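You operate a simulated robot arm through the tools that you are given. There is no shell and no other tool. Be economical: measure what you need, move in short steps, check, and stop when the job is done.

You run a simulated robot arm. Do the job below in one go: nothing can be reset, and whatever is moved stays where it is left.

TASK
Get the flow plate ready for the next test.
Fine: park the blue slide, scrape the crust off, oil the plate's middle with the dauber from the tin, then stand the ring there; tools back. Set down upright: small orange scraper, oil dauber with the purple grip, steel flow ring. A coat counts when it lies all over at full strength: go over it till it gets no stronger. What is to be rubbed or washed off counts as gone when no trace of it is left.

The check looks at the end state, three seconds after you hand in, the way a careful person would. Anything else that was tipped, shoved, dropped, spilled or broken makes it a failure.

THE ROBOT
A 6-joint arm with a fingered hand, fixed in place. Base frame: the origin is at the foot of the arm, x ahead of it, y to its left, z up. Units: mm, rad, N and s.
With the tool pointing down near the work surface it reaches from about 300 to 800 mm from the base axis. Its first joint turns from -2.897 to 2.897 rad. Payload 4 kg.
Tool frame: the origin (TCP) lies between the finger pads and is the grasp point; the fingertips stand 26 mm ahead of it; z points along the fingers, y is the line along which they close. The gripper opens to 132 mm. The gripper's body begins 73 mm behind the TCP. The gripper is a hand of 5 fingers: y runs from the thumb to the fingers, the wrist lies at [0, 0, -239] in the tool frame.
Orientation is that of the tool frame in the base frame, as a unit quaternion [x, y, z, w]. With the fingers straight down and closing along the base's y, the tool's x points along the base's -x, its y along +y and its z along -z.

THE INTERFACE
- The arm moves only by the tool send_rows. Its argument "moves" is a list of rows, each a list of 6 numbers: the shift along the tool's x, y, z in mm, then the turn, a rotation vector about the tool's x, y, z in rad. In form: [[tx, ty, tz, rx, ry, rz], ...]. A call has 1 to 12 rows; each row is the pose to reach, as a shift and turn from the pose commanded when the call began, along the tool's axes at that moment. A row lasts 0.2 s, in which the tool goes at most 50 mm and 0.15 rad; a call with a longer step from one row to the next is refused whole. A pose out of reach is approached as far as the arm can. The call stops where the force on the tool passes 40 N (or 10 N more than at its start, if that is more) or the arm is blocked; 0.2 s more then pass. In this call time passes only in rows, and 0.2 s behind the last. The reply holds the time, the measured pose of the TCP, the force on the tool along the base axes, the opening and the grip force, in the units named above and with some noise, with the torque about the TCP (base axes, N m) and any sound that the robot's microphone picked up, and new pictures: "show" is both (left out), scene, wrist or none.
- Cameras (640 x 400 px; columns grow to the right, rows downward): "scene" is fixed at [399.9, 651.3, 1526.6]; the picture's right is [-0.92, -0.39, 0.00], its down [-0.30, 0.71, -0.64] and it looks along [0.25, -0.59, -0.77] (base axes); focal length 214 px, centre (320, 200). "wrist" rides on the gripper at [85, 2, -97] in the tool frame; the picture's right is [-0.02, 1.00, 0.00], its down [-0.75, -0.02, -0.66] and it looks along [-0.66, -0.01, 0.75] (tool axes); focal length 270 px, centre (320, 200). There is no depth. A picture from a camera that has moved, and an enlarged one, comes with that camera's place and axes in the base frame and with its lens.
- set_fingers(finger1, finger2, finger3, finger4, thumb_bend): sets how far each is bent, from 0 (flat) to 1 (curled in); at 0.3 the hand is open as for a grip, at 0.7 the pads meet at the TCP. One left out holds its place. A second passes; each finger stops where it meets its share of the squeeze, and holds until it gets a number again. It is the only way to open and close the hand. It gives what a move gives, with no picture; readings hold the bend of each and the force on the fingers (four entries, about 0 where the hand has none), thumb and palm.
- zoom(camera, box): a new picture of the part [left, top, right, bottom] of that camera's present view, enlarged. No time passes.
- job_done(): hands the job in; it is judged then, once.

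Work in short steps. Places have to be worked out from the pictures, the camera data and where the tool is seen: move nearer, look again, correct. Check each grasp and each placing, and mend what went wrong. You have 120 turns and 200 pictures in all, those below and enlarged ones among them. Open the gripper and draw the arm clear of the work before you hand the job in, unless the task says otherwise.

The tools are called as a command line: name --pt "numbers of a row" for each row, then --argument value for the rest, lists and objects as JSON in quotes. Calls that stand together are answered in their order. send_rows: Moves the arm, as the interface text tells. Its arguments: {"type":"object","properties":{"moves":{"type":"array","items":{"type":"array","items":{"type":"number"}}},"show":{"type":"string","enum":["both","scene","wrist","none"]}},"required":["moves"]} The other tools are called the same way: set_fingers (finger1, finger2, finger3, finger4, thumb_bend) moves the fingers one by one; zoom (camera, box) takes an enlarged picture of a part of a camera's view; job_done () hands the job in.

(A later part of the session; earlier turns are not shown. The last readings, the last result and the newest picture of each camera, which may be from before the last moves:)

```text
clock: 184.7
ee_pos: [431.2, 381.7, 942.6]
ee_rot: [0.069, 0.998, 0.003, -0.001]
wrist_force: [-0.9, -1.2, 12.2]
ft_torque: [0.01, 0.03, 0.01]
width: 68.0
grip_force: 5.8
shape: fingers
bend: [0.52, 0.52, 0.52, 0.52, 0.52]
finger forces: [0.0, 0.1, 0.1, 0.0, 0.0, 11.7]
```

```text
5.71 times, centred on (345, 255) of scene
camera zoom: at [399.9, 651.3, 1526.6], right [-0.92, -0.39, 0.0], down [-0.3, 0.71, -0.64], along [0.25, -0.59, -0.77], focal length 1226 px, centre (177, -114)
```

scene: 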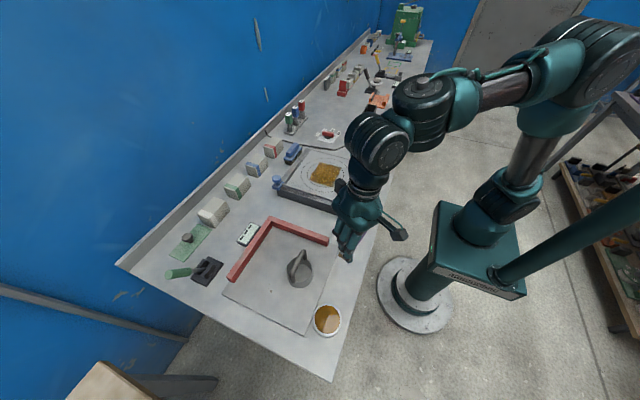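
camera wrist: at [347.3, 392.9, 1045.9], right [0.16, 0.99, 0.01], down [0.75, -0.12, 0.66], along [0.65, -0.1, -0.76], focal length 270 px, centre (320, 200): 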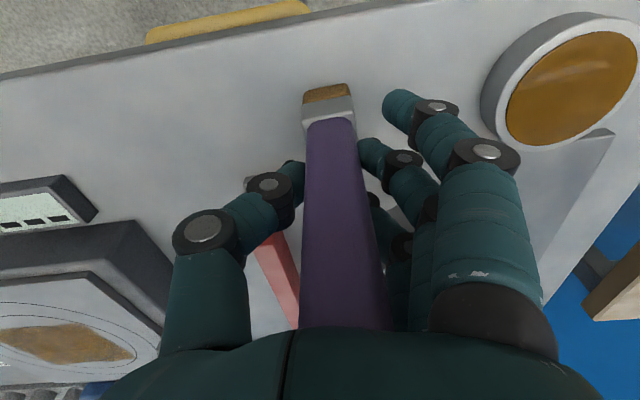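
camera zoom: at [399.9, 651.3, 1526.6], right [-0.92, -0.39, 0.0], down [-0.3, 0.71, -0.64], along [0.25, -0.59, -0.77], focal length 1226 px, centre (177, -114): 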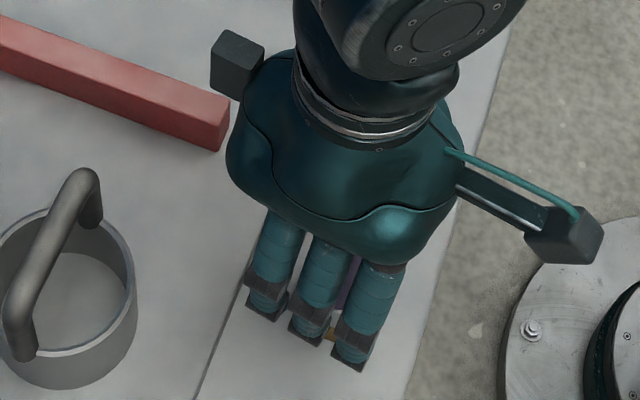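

Released and standing, held down only by the palm. I rise straight up.

send_rows --pt "0 0 -8 0 0 0" --pt "0 0 -30 0 0 0" --pt "0 0 -70 0 0 0" --pt "0 0 -110 0 0 0" --pt "0 0 -150 0 0 0" --pt "0 0 -185 0 0 0" --show "wrist"

zoom --camera "scene" --box '[270, 210, 380, 340]'

```text
clock: 186.1
ee_pos: [430.0, 380.4, 1127.2]
ee_rot: [0.069, 0.998, 0.002, -0.002]
wrist_force: [0.1, -0.3, 0.1]
ft_torque: [0.0, 0.04, 0.0]
width: 68.3
grip_force: 0.0
shape: fingers
bend: [0.52, 0.52, 0.52, 0.52, 0.52]
finger forces: [0.0, 0.1, 0.0, 0.0, 0.0, 0.1]
camera wrist: at [347.1, 392.6, 1223.4], right [0.16, 0.99, 0.01], down [0.75, -0.12, 0.65], along [0.65, -0.1, -0.76], focal length 270 px, centre (320, 200)
```

wrist: 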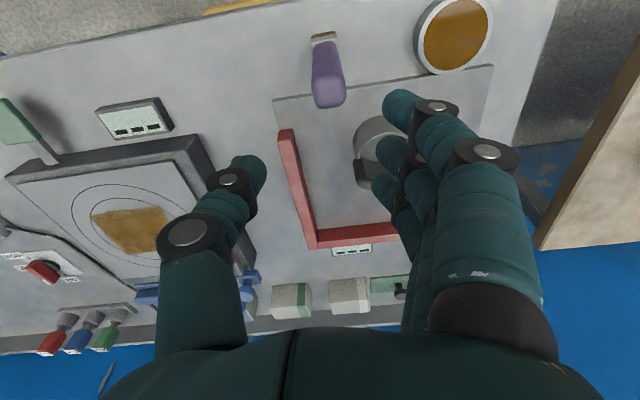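

```text
3.08 times, centred on (325, 275) of scene
camera zoom: at [399.9, 651.3, 1526.6], right [-0.92, -0.39, 0.0], down [-0.3, 0.71, -0.64], along [0.25, -0.59, -0.77], focal length 660 px, centre (305, -31)
```

zoom: 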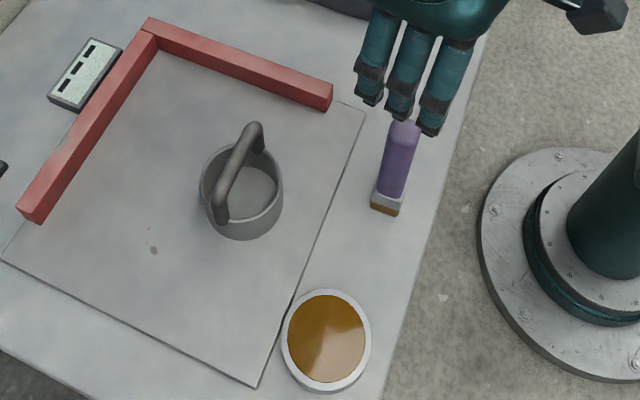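

Dauber is home and upright. Next the ring at about (554, 451); its handle bar runs along y, so I rotate the hand 90° while moving above it.

send_rows --pt "-10 8 0 0 0 0.14" --pt "-20 15 0 0 0 0.28" --pt "-30 22 0 0 0 0.42" --pt "-40 30 0 0 0 0.56" --pt "-50 37 0 0 0 0.7" --pt "-60 44 0 0 0 0.84" --pt "-70 52 0 0 0 0.98" --pt "-80 60 0 0 0 1.12" --pt "-90 67 0 0 0 1.26" --pt "-101 74 0 0 0 1.4" --pt "-101 74 0 0 0 1.433" --show "both"

```text
clock: 188.5
ee_pos: [541.1, 439.7, 1126.6]
ee_rot: [0.708, 0.706, 0.001, -0.004]
wrist_force: [0.5, 0.8, 0.6]
ft_torque: [-0.02, -0.01, 0.02]
width: 68.0
grip_force: 0.0
shape: fingers
bend: [0.52, 0.52, 0.52, 0.52, 0.52]
finger forces: [0.0, 0.1, 0.0, 0.0, 0.0, 0.0]
out of reach, approached as far as the arm can: row 9
camera wrist: at [544.1, 523.0, 1223.0], right [1.0, -0.02, 0.0], down [-0.02, -0.76, 0.65], along [-0.02, -0.65, -0.76], focal length 270 px, centre (320, 200)
```

scene: 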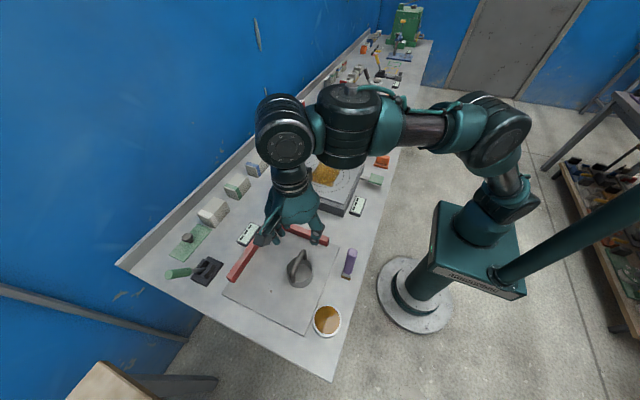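
wrist: 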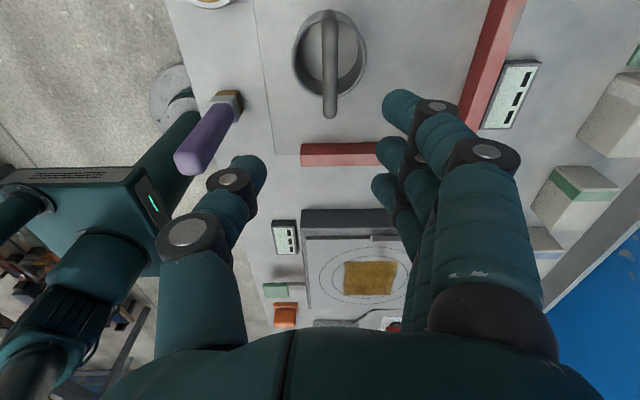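

The rotation worked; the ring's handle is aligned with the hand's finger row. Zooming to locate it precisely.

zoom --camera "wrist" --box '[270, 0, 390, 130]'

zoom --camera "scene" --box '[270, 240, 330, 300]'

```text
3.08 times, centred on (330, 65) of wrist
camera zoom: at [544.1, 523.0, 1223.0], right [1.0, -0.02, 0.0], down [-0.02, -0.76, 0.65], along [-0.02, -0.65, -0.76], focal length 832 px, centre (289, 615)
```

zoom: 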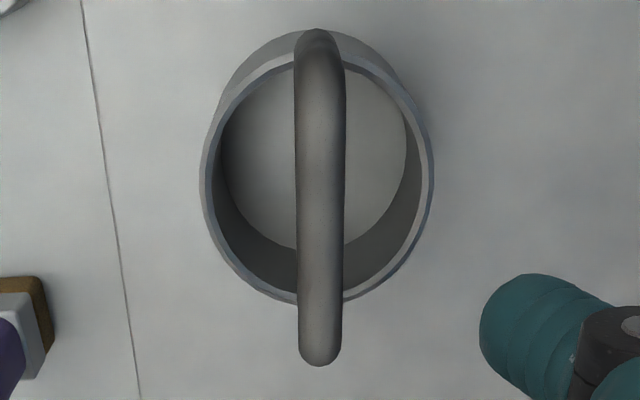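

```text
6.67 times, centred on (300, 270) of scene
camera zoom: at [399.9, 651.3, 1526.6], right [-0.92, -0.39, 0.0], down [-0.3, 0.71, -0.64], along [0.25, -0.59, -0.77], focal length 1430 px, centre (453, -267)
```

zoom: 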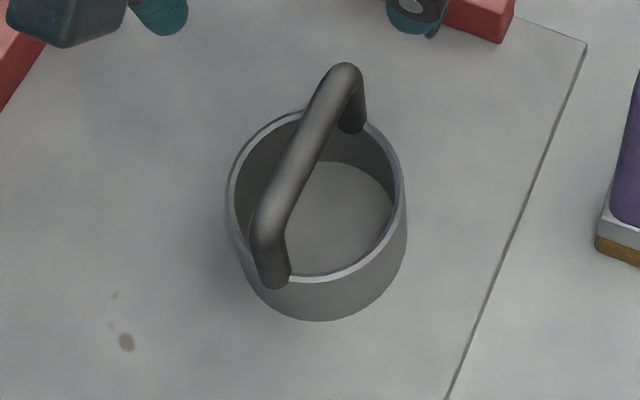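

Ring centre (551, 449), rim z≈903, handle bar top z≈970, bar ~15 mm thick along y. I centre over it and come down to z≈1000 to check.

send_rows --pt "4 5 40 0 0 0" --pt "9 10 80 0 0 0" --pt "9 10 110 0 0 0" --show "wrist"

zoom --camera "scene" --box '[260, 200, 350, 300]'

```text
clock: 189.3
ee_pos: [549.9, 451.1, 1017.2]
ee_rot: [0.707, 0.707, 0.002, -0.004]
wrist_force: [0.3, 0.5, 0.0]
ft_torque: [0.0, -0.01, -0.02]
width: 68.3
grip_force: 0.1
shape: fingers
bend: [0.52, 0.52, 0.52, 0.52, 0.52]
finger forces: [0.0, 0.0, 0.0, 0.1, 0.1, 0.0]
camera wrist: at [552.6, 533.9, 1113.9], right [1.0, -0.02, 0.0], down [-0.01, -0.76, 0.65], along [-0.01, -0.65, -0.76], focal length 270 px, centre (320, 200)
```

wrist: 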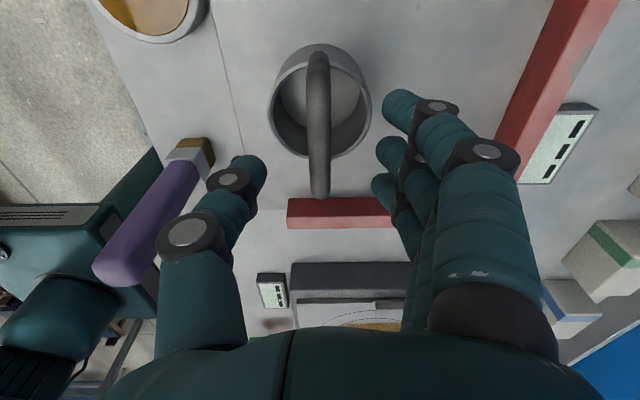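

```text
4.00 times, centred on (305, 250) of scene
camera zoom: at [399.9, 651.3, 1526.6], right [-0.92, -0.39, 0.0], down [-0.3, 0.71, -0.64], along [0.25, -0.59, -0.77], focal length 858 px, centre (380, 0)
```

zoom: 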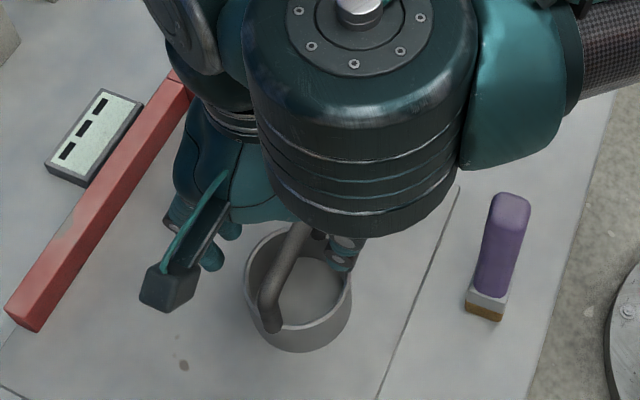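

Centred on the bar. I descend to z≈960 and close all fingers.

send_rows --pt "-1 0 25 0 0 0" --pt "-1 0 45 0 0 0" --pt "-1 0 56 0 0 0" --show "none"

set_fingers --finger1 0.75 --finger2 0.75 --finger3 0.75 --finger4 0.75 --thumb_bend 0.75

zoom --camera "wrist" --box '[160, 20, 480, 320]'

```text
clock: 190.1
ee_pos: [560.4, 457.4, 965.7]
ee_rot: [0.707, 0.707, -0.001, -0.003]
wrist_force: [-0.2, -0.1, 0.1]
ft_torque: [-0.01, 0.02, 0.0]
width: 68.3
grip_force: 0.1
shape: fingers
bend: [0.52, 0.52, 0.52, 0.52, 0.52]
finger forces: [0.0, 0.0, 0.0, 0.0, 0.0, 0.1]
out of reach, approached as far as the arm can: row 2, 3
```

```text
clock: 191.1
ee_pos: [559.0, 458.3, 966.0]
ee_rot: [0.707, 0.707, -0.001, -0.004]
wrist_force: [0.9, -0.1, -0.9]
ft_torque: [0.0, -0.05, -0.03]
width: 21.3
grip_force: 3.5
shape: fingers
bend: [0.74, 0.74, 0.74, 0.74, 0.72]
finger forces: [2.0, 0.1, 0.1, 1.4, 3.0, 0.1]
```

```text
1.33 times, centred on (320, 170) of wrist
camera zoom: at [562.1, 540.9, 1062.6], right [1.0, -0.02, -0.01], down [-0.01, -0.76, 0.66], along [-0.02, -0.66, -0.76], focal length 360 px, centre (320, 240)
```

zoom: 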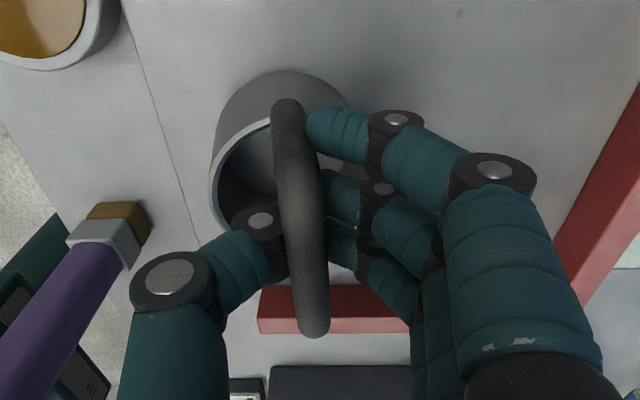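

The arm was reach-limited here (ended ~9 mm off), but the bar lies between the fingers. I squeeze further for a firm grip.

set_fingers --finger1 0.9 --finger2 0.9 --finger3 0.9 --finger4 0.9 --thumb_bend 0.9

zoom --camera "wrist" --box '[160, 20, 480, 320]'

zoom --camera "scene" --box '[260, 220, 350, 310]'

```text
clock: 192.1
ee_pos: [558.5, 455.4, 966.3]
ee_rot: [0.707, 0.707, 0.0, -0.002]
wrist_force: [0.0, 0.0, -1.7]
ft_torque: [0.04, -0.04, 0.0]
width: 28.7
grip_force: 2.1
shape: fingers
bend: [0.9, 0.83, 0.83, 0.9, 0.8]
finger forces: [0.9, 0.1, 0.1, 0.7, 2.1, 0.0]
```

```text
1.33 times, centred on (320, 170) of wrist
camera zoom: at [562.1, 540.9, 1062.6], right [1.0, -0.02, -0.01], down [-0.01, -0.76, 0.66], along [-0.02, -0.65, -0.76], focal length 360 px, centre (320, 240)
```

zoom: 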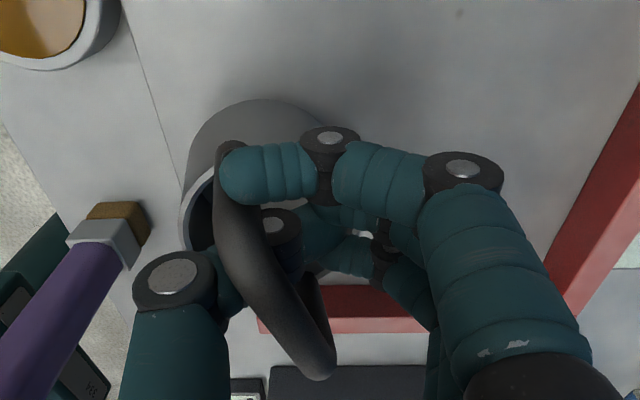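

```text
4.44 times, centred on (305, 265) of scene
camera zoom: at [399.9, 651.3, 1526.6], right [-0.92, -0.39, 0.0], down [-0.3, 0.71, -0.64], along [0.25, -0.59, -0.77], focal length 953 px, centre (387, -89)
```

zoom: 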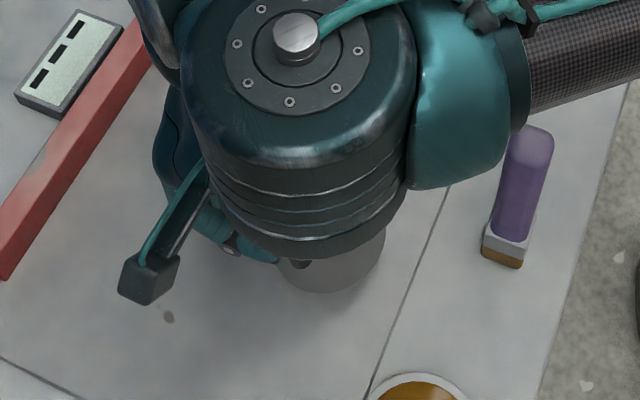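

Over-squeezing curled the fingers under the bar and twisted the ring. I reopen gently to let it settle.

set_fingers --finger1 0.74 --finger2 0.74 --finger3 0.74 --finger4 0.74 --thumb_bend 0.74

set_fingers --finger1 0.5 --finger2 0.5 --finger3 0.5 --finger4 0.5 --thumb_bend 0.5

zoom --camera "wrist" --box '[160, 20, 480, 320]'

```text
clock: 193.1
ee_pos: [559.3, 456.1, 966.2]
ee_rot: [0.707, 0.707, -0.002, -0.003]
wrist_force: [-0.3, -0.1, -1.4]
ft_torque: [0.01, 0.0, -0.01]
width: 20.7
grip_force: 0.7
shape: fingers
bend: [0.74, 0.74, 0.74, 0.74, 0.72]
finger forces: [0.5, 0.1, 0.0, 0.5, 0.6, 0.1]
```

```text
clock: 194.1
ee_pos: [559.8, 457.9, 965.1]
ee_rot: [0.708, 0.707, -0.001, -0.003]
wrist_force: [0.4, 0.5, 1.0]
ft_torque: [0.04, -0.01, 0.01]
width: 74.0
grip_force: 0.0
shape: fingers
bend: [0.5, 0.5, 0.5, 0.5, 0.5]
finger forces: [0.0, 0.0, 0.0, 0.0, 0.1, 0.1]
```

```text
1.33 times, centred on (320, 170) of wrist
camera zoom: at [562.1, 540.8, 1062.6], right [1.0, -0.02, -0.01], down [-0.01, -0.76, 0.66], along [-0.02, -0.65, -0.76], focal length 360 px, centre (320, 240)
```

zoom: 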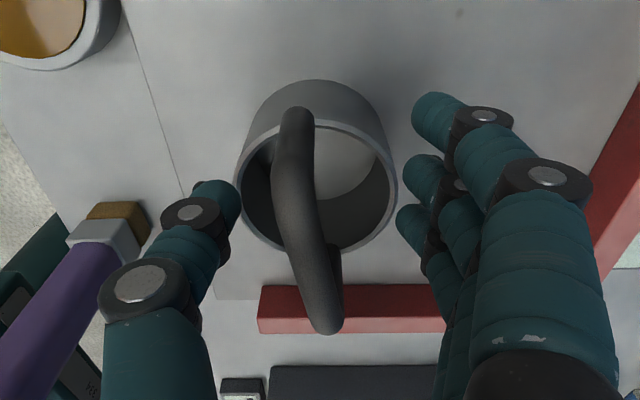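

Ring is upright, now yawed about 6°. The reach limit probably comes from this wrist yaw, so I lift 60 mm, back the yaw off by 0.3 rad and recheck.

send_rows --pt "0 0 -30 0 0 0" --pt "0 0 -60 0 0 0" --pt "-5 0 -75 0 0 -0.14" --pt "-9 0 -75 0 0 -0.28" --show "wrist"

zoom --camera "wrist" --box '[240, 0, 420, 200]'

zoom --camera "scene" --box '[260, 220, 350, 310]'

```text
clock: 195.1
ee_pos: [559.9, 446.8, 1040.7]
ee_rot: [0.601, 0.799, 0.002, -0.002]
wrist_force: [-0.6, 0.4, 0.3]
ft_torque: [0.02, 0.01, 0.0]
width: 74.2
grip_force: 0.1
shape: fingers
bend: [0.5, 0.5, 0.5, 0.5, 0.5]
finger forces: [0.1, 0.0, 0.0, 0.1, 0.1, 0.1]
camera wrist: at [538.7, 527.7, 1137.6], right [0.97, 0.26, 0.0], down [0.2, -0.73, 0.65], along [0.17, -0.63, -0.76], focal length 270 px, centre (320, 200)
```

wrist: 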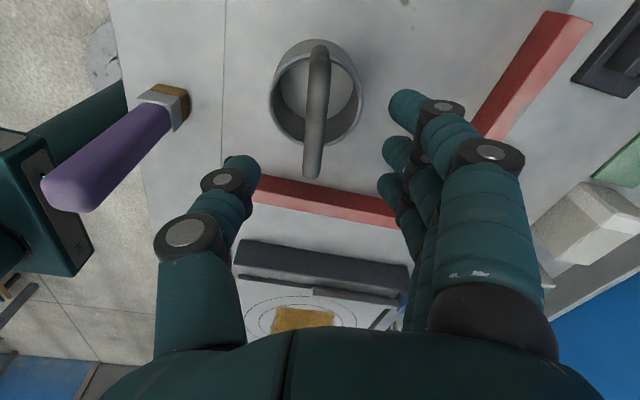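

```text
2.00 times, centred on (330, 100) of wrist
camera zoom: at [538.7, 527.7, 1137.6], right [0.97, 0.26, 0.0], down [0.2, -0.73, 0.65], along [0.17, -0.63, -0.76], focal length 541 px, centre (300, 400)
```

zoom: 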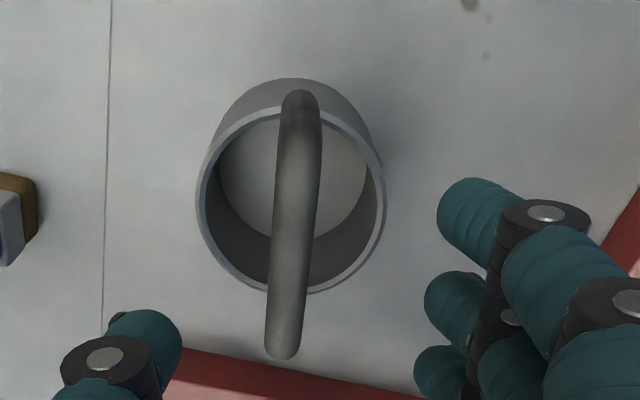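

```text
4.44 times, centred on (305, 265) of scene
camera zoom: at [399.9, 651.3, 1526.6], right [-0.92, -0.39, 0.0], down [-0.3, 0.71, -0.64], along [0.25, -0.59, -0.77], focal length 953 px, centre (387, -89)
```

zoom: 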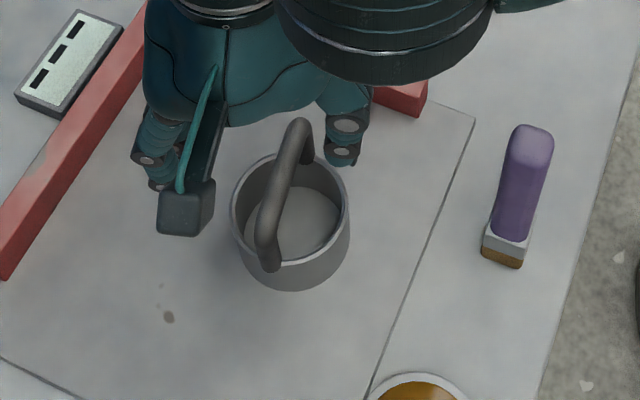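

Ring centre about (557, 446), bar top z≈968, and the bar is within 5° of perpendicular to the closing direction. I try descending to z≈955 with this yaw.

send_rows --pt "0 -3 30 0 0 0" --pt "0 -3 55 0 0 0" --pt "0 -3 75 0 0 0" --pt "0 -3 86 0 0 0" --show "wrist"

zoom --camera "wrist" --box '[160, 20, 480, 320]'

```text
clock: 196.1
ee_pos: [564.6, 454.3, 959.1]
ee_rot: [0.602, 0.799, -0.001, -0.003]
wrist_force: [0.7, 0.6, 0.1]
ft_torque: [0.01, -0.03, 0.02]
width: 74.4
grip_force: 0.1
shape: fingers
bend: [0.5, 0.5, 0.5, 0.5, 0.5]
finger forces: [0.1, 0.0, 0.0, 0.0, 0.0, 0.1]
out of reach, approached as far as the arm can: row 3, 4
camera wrist: at [544.2, 535.4, 1055.2], right [0.97, 0.26, -0.01], down [0.2, -0.73, 0.65], along [0.16, -0.63, -0.76], focal length 270 px, centre (320, 200)
```

wrist: 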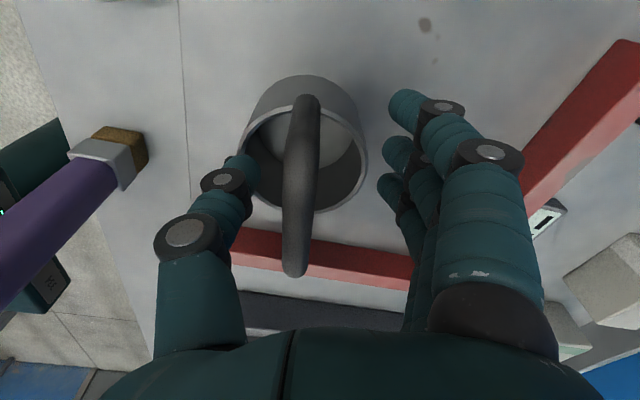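

```text
1.33 times, centred on (320, 170) of wrist
camera zoom: at [544.2, 535.4, 1055.2], right [0.97, 0.26, -0.01], down [0.2, -0.73, 0.65], along [0.16, -0.63, -0.76], focal length 360 px, centre (320, 240)
```

zoom: 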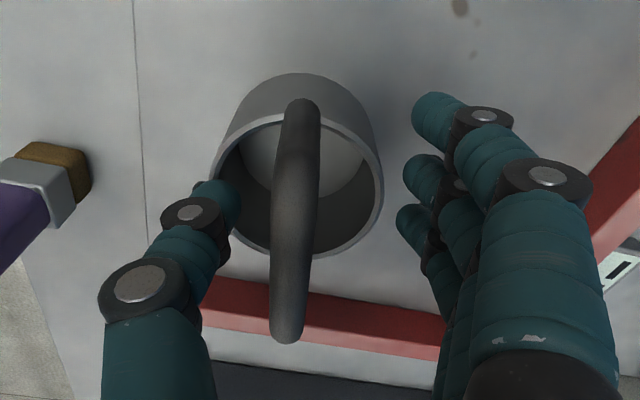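

Same reach limit, but only ~9 mm off; the ring can slide to centre as the fingers close. This time the pads are at bar height. Closing to 0.74.

set_fingers --finger1 0.74 --finger2 0.74 --finger3 0.74 --finger4 0.74 --thumb_bend 0.74

zoom --camera "wrist" --box '[160, 20, 480, 320]'

```text
clock: 197.1
ee_pos: [564.7, 454.9, 958.0]
ee_rot: [0.602, 0.798, -0.001, -0.004]
wrist_force: [-0.2, -0.7, 0.1]
ft_torque: [0.04, -0.04, 0.03]
width: 20.6
grip_force: 1.8
shape: fingers
bend: [0.74, 0.73, 0.73, 0.74, 0.72]
finger forces: [1.0, 0.1, 0.1, 0.7, 2.0, 0.0]
```

```text
1.33 times, centred on (320, 170) of wrist
camera zoom: at [544.3, 535.4, 1055.3], right [0.97, 0.26, -0.01], down [0.2, -0.73, 0.65], along [0.16, -0.63, -0.76], focal length 360 px, centre (320, 240)
```

zoom: 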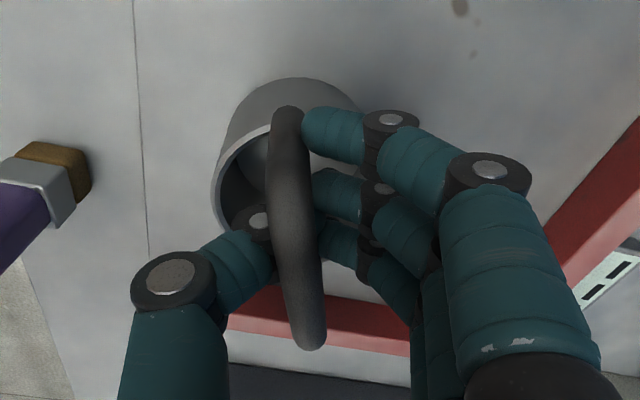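

Contact is weak because the bar sits at or above the pads. Triangulating again puts the bar centre at z≈965, so I should grip with TCP ≈977 and the bar in the middle of the fingertips. Reopen and rise.

set_fingers --finger1 0.5 --finger2 0.5 --finger3 0.5 --finger4 0.5 --thumb_bend 0.5

send_rows --pt "-4 -4 -10 0 0 0" --pt "-7 -7 -19 0 0 0" --show "none"

zoom --camera "wrist" --box '[160, 20, 480, 320]'

```text
clock: 198.1
ee_pos: [564.7, 455.0, 958.5]
ee_rot: [0.602, 0.799, -0.001, -0.004]
wrist_force: [0.7, -0.3, -0.4]
ft_torque: [-0.02, -0.03, -0.03]
width: 74.0
grip_force: 0.1
shape: fingers
bend: [0.5, 0.5, 0.5, 0.5, 0.5]
finger forces: [0.1, 0.0, 0.1, 0.0, 0.0, 0.0]
```

```text
clock: 198.7
ee_pos: [560.3, 446.4, 978.6]
ee_rot: [0.601, 0.799, 0.0, -0.004]
wrist_force: [-0.2, 0.2, 0.0]
ft_torque: [0.01, 0.0, 0.02]
width: 74.1
grip_force: 0.1
shape: fingers
bend: [0.5, 0.5, 0.5, 0.5, 0.5]
finger forces: [0.0, 0.1, 0.0, 0.1, 0.1, 0.0]
```

```text
1.33 times, centred on (320, 170) of wrist
camera zoom: at [540.4, 527.4, 1075.1], right [0.97, 0.26, 0.0], down [0.2, -0.73, 0.65], along [0.16, -0.63, -0.76], focal length 360 px, centre (320, 240)
```

zoom: 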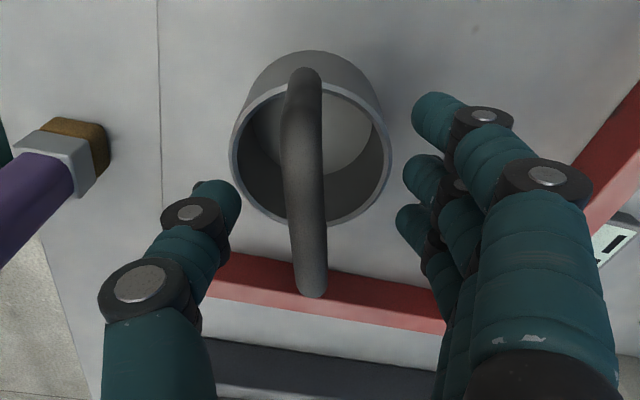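

Bar centred between thumb and fingers, TCP z≈978. Closing.

set_fingers --finger1 0.76 --finger2 0.76 --finger3 0.76 --finger4 0.76 --thumb_bend 0.76

zoom --camera "wrist" --box '[160, 20, 480, 320]'

```text
clock: 199.7
ee_pos: [560.6, 445.8, 978.1]
ee_rot: [0.602, 0.799, 0.0, -0.003]
wrist_force: [0.0, -0.5, -1.8]
ft_torque: [0.03, -0.07, -0.02]
width: 21.3
grip_force: 8.7
shape: fingers
bend: [0.75, 0.75, 0.75, 0.75, 0.72]
finger forces: [3.3, 0.0, 0.0, 3.2, 10.1, 0.1]
```

```text
1.33 times, centred on (320, 170) of wrist
camera zoom: at [540.5, 527.4, 1074.9], right [0.97, 0.26, 0.0], down [0.2, -0.73, 0.65], along [0.16, -0.63, -0.76], focal length 360 px, centre (320, 240)
```

zoom: 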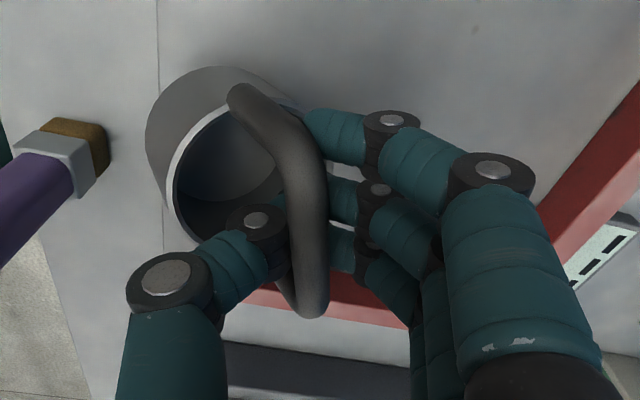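

The bar is pinched at three points (thumb versus fingers 1 and 4) but the ring looks tilted. I check the scene view.

zoom --camera "scene" --box '[250, 220, 350, 320]'

```text
4.00 times, centred on (300, 270) of scene
camera zoom: at [399.9, 651.3, 1526.6], right [-0.92, -0.39, 0.0], down [-0.3, 0.71, -0.64], along [0.25, -0.59, -0.77], focal length 858 px, centre (400, -80)
```

zoom: 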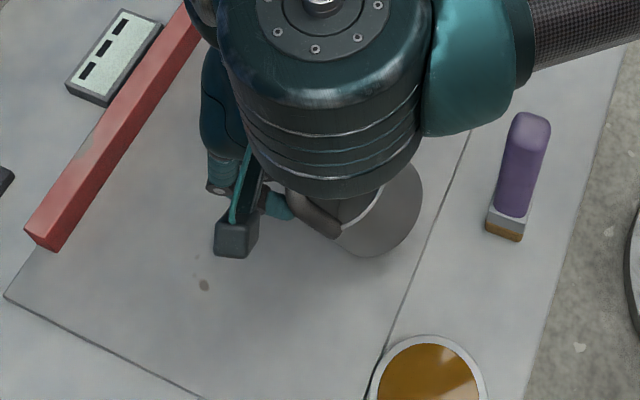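

It's pinched but leaning. Lifting a little should let it swing upright under the bar, so I raise 15 mm and look.

send_rows --pt "0 0 -4 0 0 0" --pt "0 0 -8 0 0 0" --pt "0 0 -12 0 0 0" --pt "0 0 -16 0 0 0" --show "wrist"

zoom --camera "scene" --box '[250, 220, 350, 320]'

```text
clock: 200.7
ee_pos: [560.0, 445.6, 994.2]
ee_rot: [0.602, 0.798, 0.002, -0.004]
wrist_force: [-0.2, 0.0, -2.3]
ft_torque: [0.01, -0.11, -0.01]
width: 21.5
grip_force: 7.9
shape: fingers
bend: [0.75, 0.75, 0.75, 0.75, 0.72]
finger forces: [3.2, 0.0, 0.0, 3.0, 9.6, 0.0]
camera wrist: at [539.9, 526.3, 1090.5], right [0.97, 0.26, 0.0], down [0.19, -0.73, 0.65], along [0.17, -0.63, -0.76], focal length 270 px, centre (320, 200)
```

wrist: 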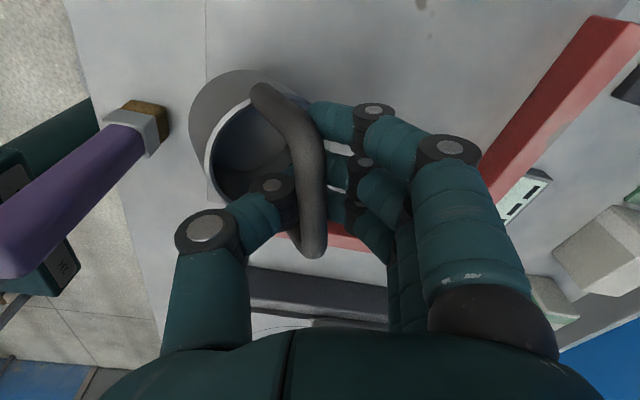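

```text
4.00 times, centred on (300, 270) of scene
camera zoom: at [399.9, 651.3, 1526.6], right [-0.92, -0.39, 0.0], down [-0.3, 0.71, -0.64], along [0.25, -0.59, -0.77], focal length 858 px, centre (400, -80)
```

zoom: 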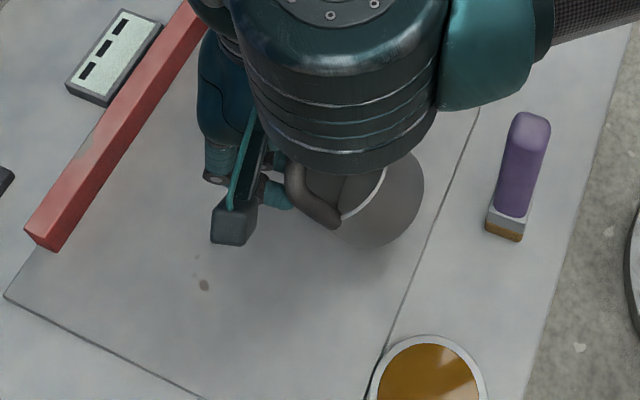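

The ring is light (~2 N) and held firmly but leaning toward the thumb side. Since the pinch is solid I can level it by tilting the hand. I lift higher to measure the lean.

send_rows --pt "0 0 -30 0 0 0" --pt "0 0 -60 0 0 0" --pt "0 0 -90 0 0 0" --pt "-20 0 -110 0 0 0" --pt "-60 0 -115 0 0 0" --pt "-105 5 -115 0 0 0" --show "both"

zoom --camera "scene" --box '[240, 160, 360, 280]'

zoom --camera "wrist" --box '[170, 40, 410, 290]'

```text
clock: 202.1
ee_pos: [594.3, 342.5, 1108.3]
ee_rot: [0.601, 0.799, 0.002, -0.003]
wrist_force: [0.2, -0.1, -2.2]
ft_torque: [0.01, -0.08, -0.01]
width: 21.4
grip_force: 7.2
shape: fingers
bend: [0.75, 0.75, 0.75, 0.75, 0.72]
finger forces: [2.8, 0.0, 0.0, 2.6, 8.9, 0.0]
camera wrist: at [573.5, 422.9, 1204.8], right [0.97, 0.26, 0.0], down [0.2, -0.73, 0.65], along [0.17, -0.63, -0.76], focal length 270 px, centre (320, 200)
```

scene: 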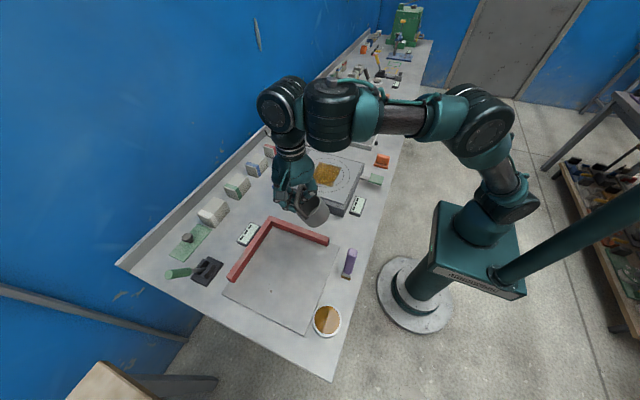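
wrist: 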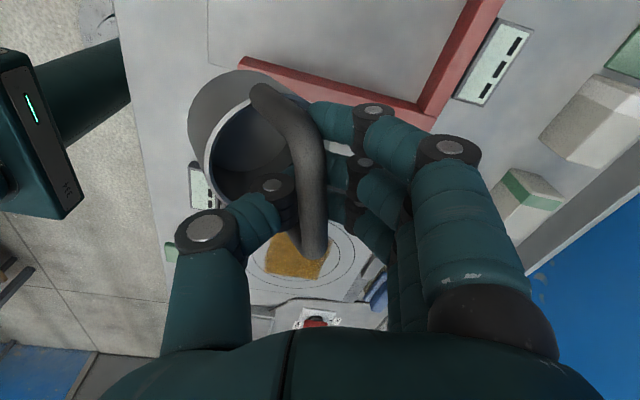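

```text
3.33 times, centred on (300, 220) of scene
camera zoom: at [399.9, 651.3, 1526.6], right [-0.92, -0.39, 0.0], down [-0.3, 0.71, -0.64], along [0.25, -0.59, -0.77], focal length 715 px, centre (387, 133)
```

zoom: 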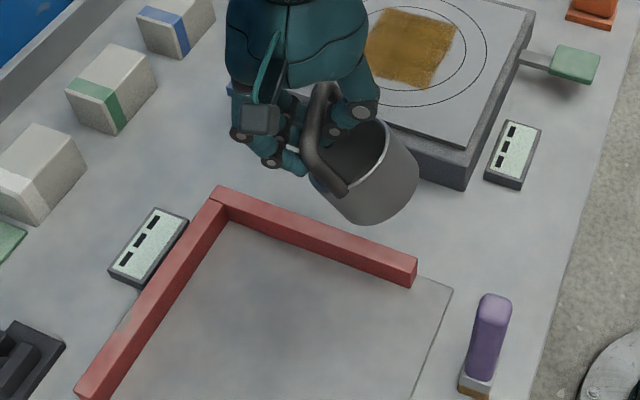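

```text
1.60 times, centred on (290, 165) of wrist
camera zoom: at [573.5, 422.9, 1204.8], right [0.97, 0.26, 0.0], down [0.2, -0.73, 0.65], along [0.17, -0.63, -0.76], focal length 432 px, centre (368, 256)
```

zoom: 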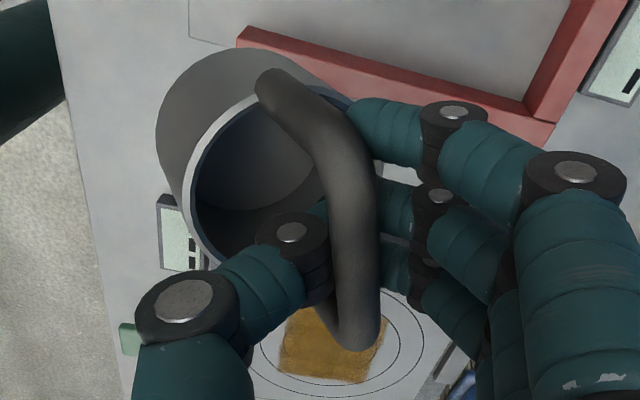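

The ring is leaning roughly 28° in the grip. I rotate the hand by about (−0.445, 0.205, 0) rad in the tool frame to bring it upright and re-measure.

send_rows --pt "0 0 0 -0.11 0.05 0" --pt "0 0 0 -0.22 0.1 0" --pt "0 0 0 -0.33 0.15 0" --pt "0 0 0 -0.445 0.205 0" --show "both"

zoom --camera "scene" --box '[250, 150, 350, 250]'

zoom --camera "wrist" --box '[170, 40, 410, 290]'

```text
clock: 203.1
ee_pos: [665.4, 382.6, 1154.9]
ee_rot: [0.584, 0.775, 0.238, 0.047]
wrist_force: [0.0, 0.4, -3.1]
ft_torque: [-0.02, 0.0, 0.03]
width: 21.0
grip_force: 5.5
shape: fingers
bend: [0.75, 0.75, 0.75, 0.75, 0.72]
finger forces: [1.8, 0.0, 0.1, 1.8, 7.5, 0.1]
out of reach, approached as far as the arm can: row 1, 2, 3, 4
camera wrist: at [606.4, 430.2, 1258.6], right [0.89, 0.18, 0.42], down [-0.01, -0.91, 0.42], along [0.46, -0.38, -0.8], focal length 270 px, centre (320, 200)
```

scene: 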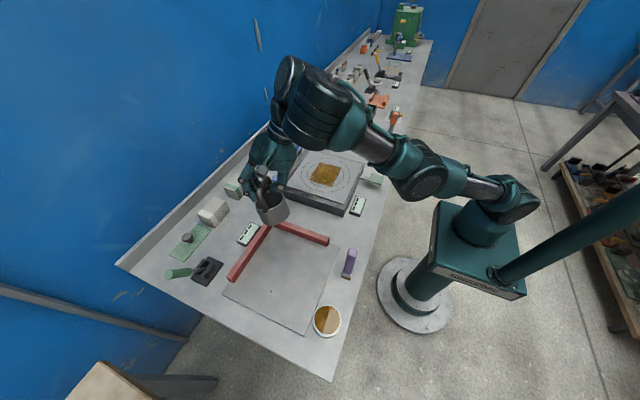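
wrist: 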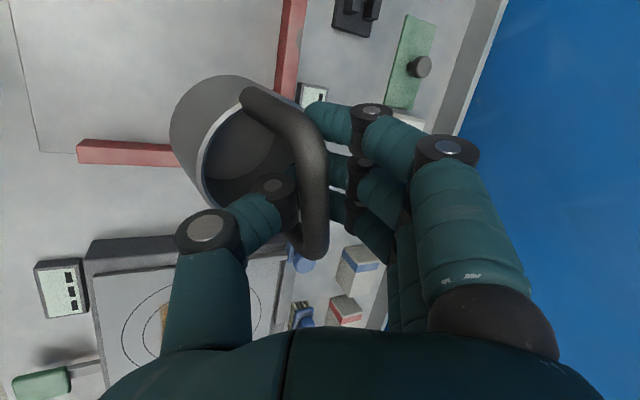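

```text
4.00 times, centred on (300, 200) of scene
camera zoom: at [399.9, 651.3, 1526.6], right [-0.92, -0.39, 0.0], down [-0.3, 0.71, -0.64], along [0.25, -0.59, -0.77], focal length 858 px, centre (400, 200)
```

zoom: 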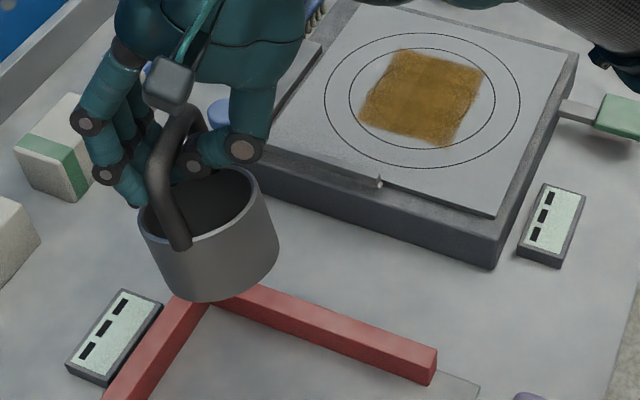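

```text
1.60 times, centred on (290, 165) of wrist
camera zoom: at [606.4, 430.2, 1258.6], right [0.89, 0.18, 0.42], down [-0.01, -0.91, 0.42], along [0.46, -0.38, -0.8], focal length 432 px, centre (368, 256)
```

zoom: 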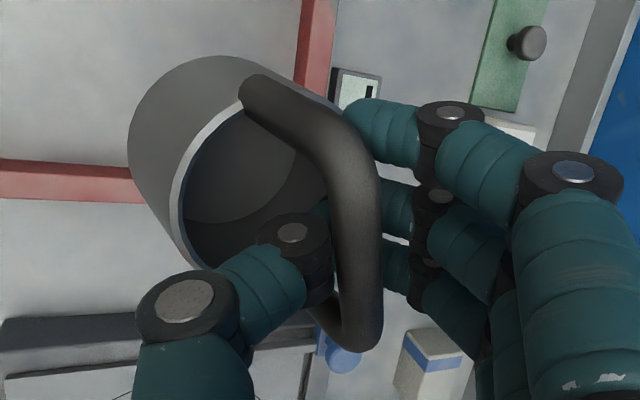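

In the scene view the ring is now upright, although the arm shifted outward at its limit. Nearer the plate the wrist should be freer. I move toward the plate at height, keeping this orientation.

send_rows --pt "-39 -1 -13 0 0 0" --pt "-78 -2 -26 0 0 0" --pt "-117 -3 -39 0 0 0" --pt "-156 -4 -52 0 0 0" --pt "-195 -5 -65 0 0 0" --pt "-234 -6 -78 0 0 0" --pt "-272 -8 -92 0 0 0" --show "both"

zoom --camera "scene" --box '[270, 100, 390, 220]'

```text
clock: 204.7
ee_pos: [724.3, 101.6, 1189.5]
ee_rot: [0.584, 0.775, 0.238, 0.047]
wrist_force: [-0.2, 0.1, -2.2]
ft_torque: [-0.05, -0.05, 0.01]
width: 20.9
grip_force: 6.1
shape: fingers
bend: [0.75, 0.75, 0.75, 0.75, 0.72]
finger forces: [2.0, 0.0, 0.0, 2.1, 8.3, 0.0]
out of reach, approached as far as the arm can: row 1, 2, 3, 4, 5, 6, 7
camera wrist: at [666.0, 148.9, 1292.0], right [0.89, 0.19, 0.42], down [-0.01, -0.91, 0.42], along [0.46, -0.38, -0.8], focal length 270 px, centre (320, 200)
```

scene: 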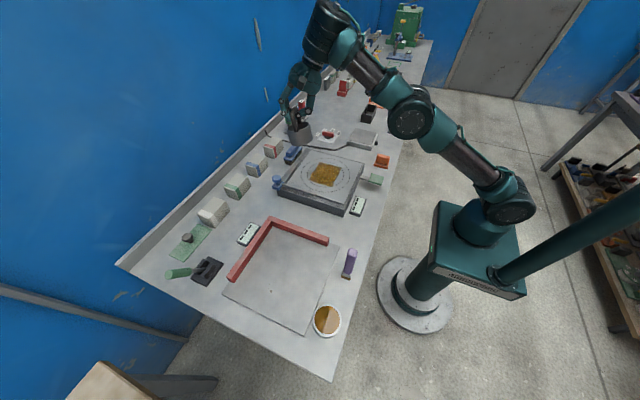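
wrist: 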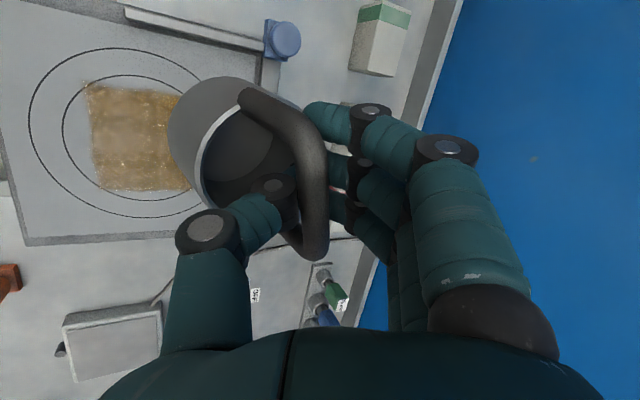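

```text
3.33 times, centred on (330, 160) of scene
camera zoom: at [399.9, 651.3, 1526.6], right [-0.92, -0.39, 0.0], down [-0.3, 0.71, -0.64], along [0.25, -0.59, -0.77], focal length 715 px, centre (287, 333)
```

zoom: 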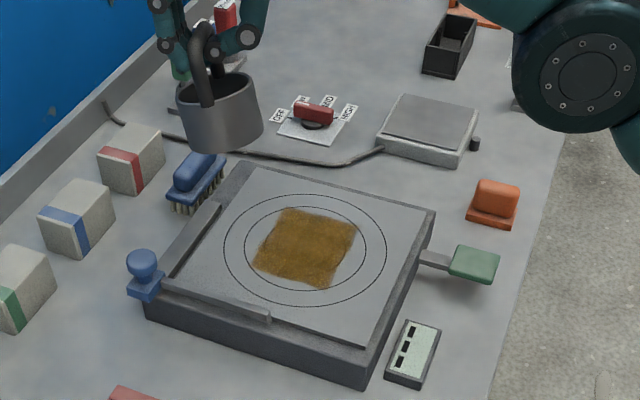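

Orientation is held but position is limited by the wrist yaw. The ring's yaw is free, so I rotate everything about the vertical by about +57° to get back to a comfortable wrist angle.

send_rows --pt "0 0 0 0.029 0.06 -0.126" --pt "0 0 0 0.058 0.121 -0.252" --pt "0 0 0 0.088 0.182 -0.379" --pt "0 0 0 0.117 0.242 -0.505" --pt "0 0 0 0.146 0.303 -0.631" --pt "0 0 0 0.176 0.363 -0.757" --pt "0 0 0 0.205 0.424 -0.883" --show "both"

zoom --camera "scene" --box '[270, 100, 390, 220]'

```text
clock: 206.3
ee_pos: [668.4, 108.4, 1148.3]
ee_rot: [0.193, 0.958, 0.209, -0.038]
wrist_force: [1.0, -0.6, -2.7]
ft_torque: [0.04, 0.01, -0.03]
width: 21.0
grip_force: 5.8
shape: fingers
bend: [0.75, 0.75, 0.75, 0.75, 0.72]
finger forces: [1.9, 0.0, 0.1, 2.0, 8.6, 0.0]
out of reach, approached as far as the arm can: row 3, 4, 5, 6, 7
camera wrist: at [589.8, 99.9, 1249.8], right [0.4, 0.83, 0.38], down [0.68, -0.55, 0.48], along [0.61, 0.07, -0.79], focal length 270 px, centre (320, 200)
```

scene: 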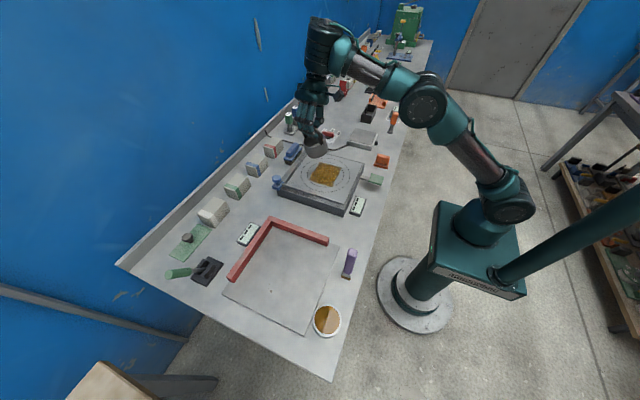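
wrist: 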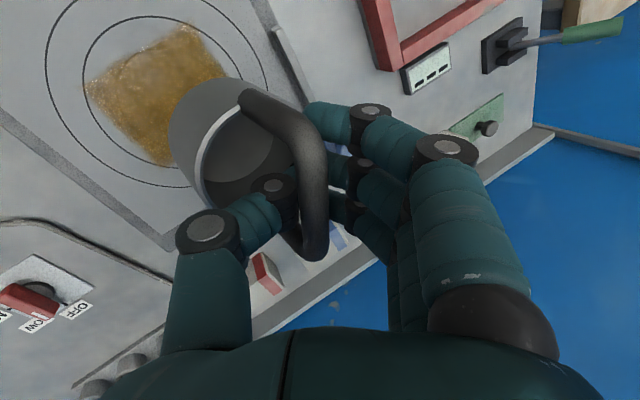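

```text
3.33 times, centred on (330, 160) of scene
camera zoom: at [399.9, 651.3, 1526.6], right [-0.92, -0.39, 0.0], down [-0.3, 0.71, -0.64], along [0.25, -0.59, -0.77], focal length 715 px, centre (287, 333)
```

zoom: 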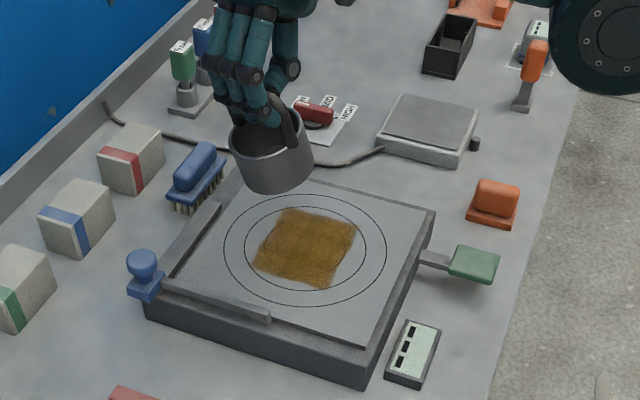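

Better: closer to the commanded spot. I rotate another 0.5 rad the same way.

send_rows --pt "0 0 0 0.019 0.048 -0.114" --pt "0 0 0 0.038 0.097 -0.228" --pt "0 0 0 0.057 0.145 -0.341" --pt "0 0 0 0.077 0.193 -0.455" --show "wrist"

zoom --camera "scene" --box '[280, 110, 380, 210]'

```text
clock: 207.3
ee_pos: [639.5, 107.4, 1125.8]
ee_rot: [-0.049, 0.978, 0.185, -0.081]
wrist_force: [-0.5, -0.1, -2.7]
ft_torque: [0.03, 0.0, 0.03]
width: 21.0
grip_force: 6.0
shape: fingers
bend: [0.75, 0.75, 0.75, 0.75, 0.72]
finger forces: [1.7, 0.0, 0.1, 1.9, 8.5, 0.0]
out of reach, approached as far as the arm can: row 1, 2, 3, 4
camera wrist: at [573.6, 63.8, 1226.8], right [-0.05, 0.93, 0.37], down [0.86, -0.15, 0.49], along [0.51, 0.34, -0.79], focal length 270 px, centre (320, 200)
```

wrist: 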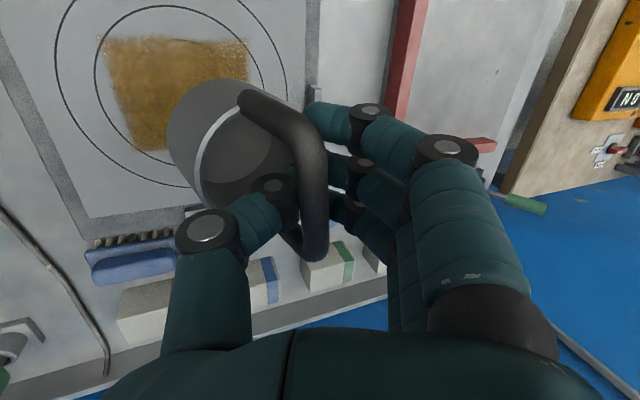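

```text
4.00 times, centred on (330, 160) of scene
camera zoom: at [399.9, 651.3, 1526.6], right [-0.92, -0.39, 0.0], down [-0.3, 0.71, -0.64], along [0.25, -0.59, -0.77], focal length 858 px, centre (280, 360)
```

zoom: 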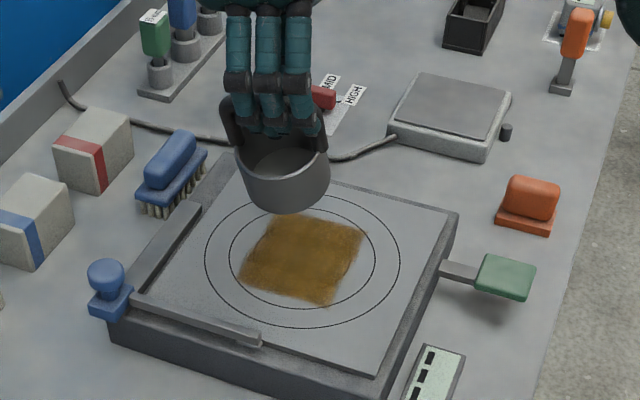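

The ring looks upright and nearly above the plate. I test how the reach develops with another 0.3 rad.

send_rows --pt "0 0 0 0.018 0.053 -0.126" --pt "0 0 0 0.036 0.106 -0.252" --pt "0 0 0 0.05 0.15 -0.36" --show "both"

zoom --camera "scene" --box '[280, 110, 380, 210]'

```text
clock: 208.1
ee_pos: [621.8, 106.4, 1110.7]
ee_rot: [-0.24, 0.947, 0.174, -0.12]
wrist_force: [-0.7, -0.3, -3.0]
ft_torque: [0.07, -0.02, 0.01]
width: 21.1
grip_force: 6.5
shape: fingers
bend: [0.75, 0.75, 0.75, 0.75, 0.72]
finger forces: [1.8, 0.0, 0.0, 1.8, 8.5, 0.0]
out of reach, approached as far as the arm can: row 1, 2, 3
camera wrist: at [580.1, 38.2, 1211.6], right [-0.4, 0.83, 0.39], down [0.86, 0.18, 0.48], along [0.33, 0.52, -0.79], focal length 270 px, centre (320, 200)
```

scene: 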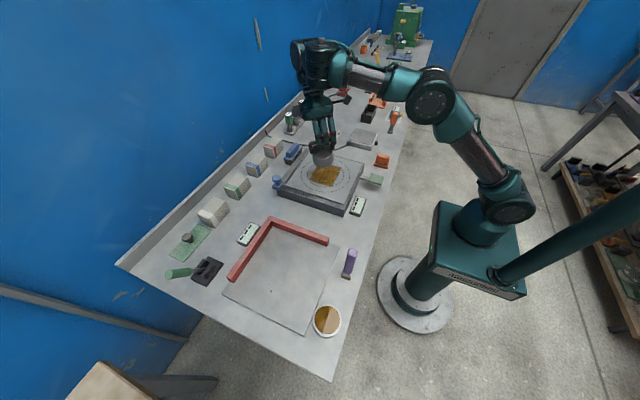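
wrist: 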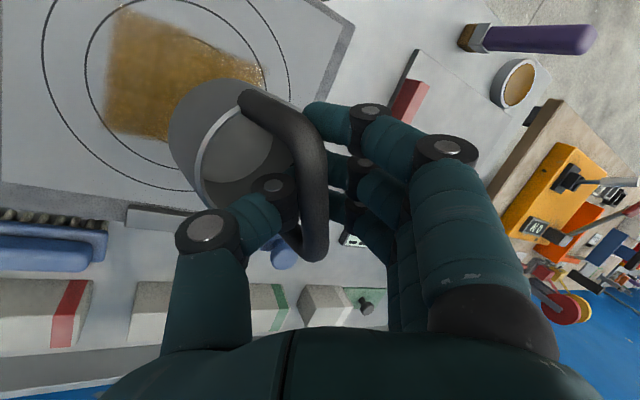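

```text
4.00 times, centred on (330, 160) of scene
camera zoom: at [399.9, 651.3, 1526.6], right [-0.92, -0.39, 0.0], down [-0.3, 0.71, -0.64], along [0.25, -0.59, -0.77], focal length 858 px, centre (280, 360)
```

zoom: 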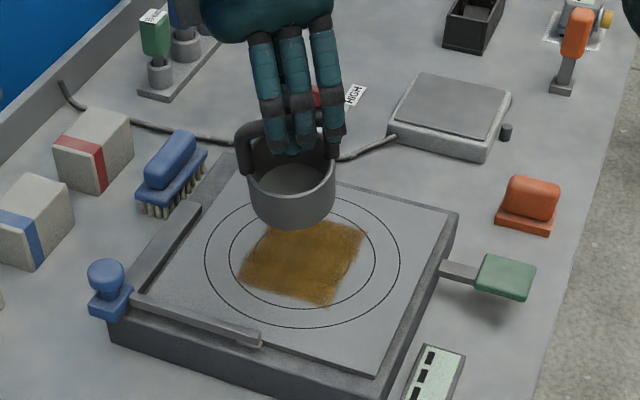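

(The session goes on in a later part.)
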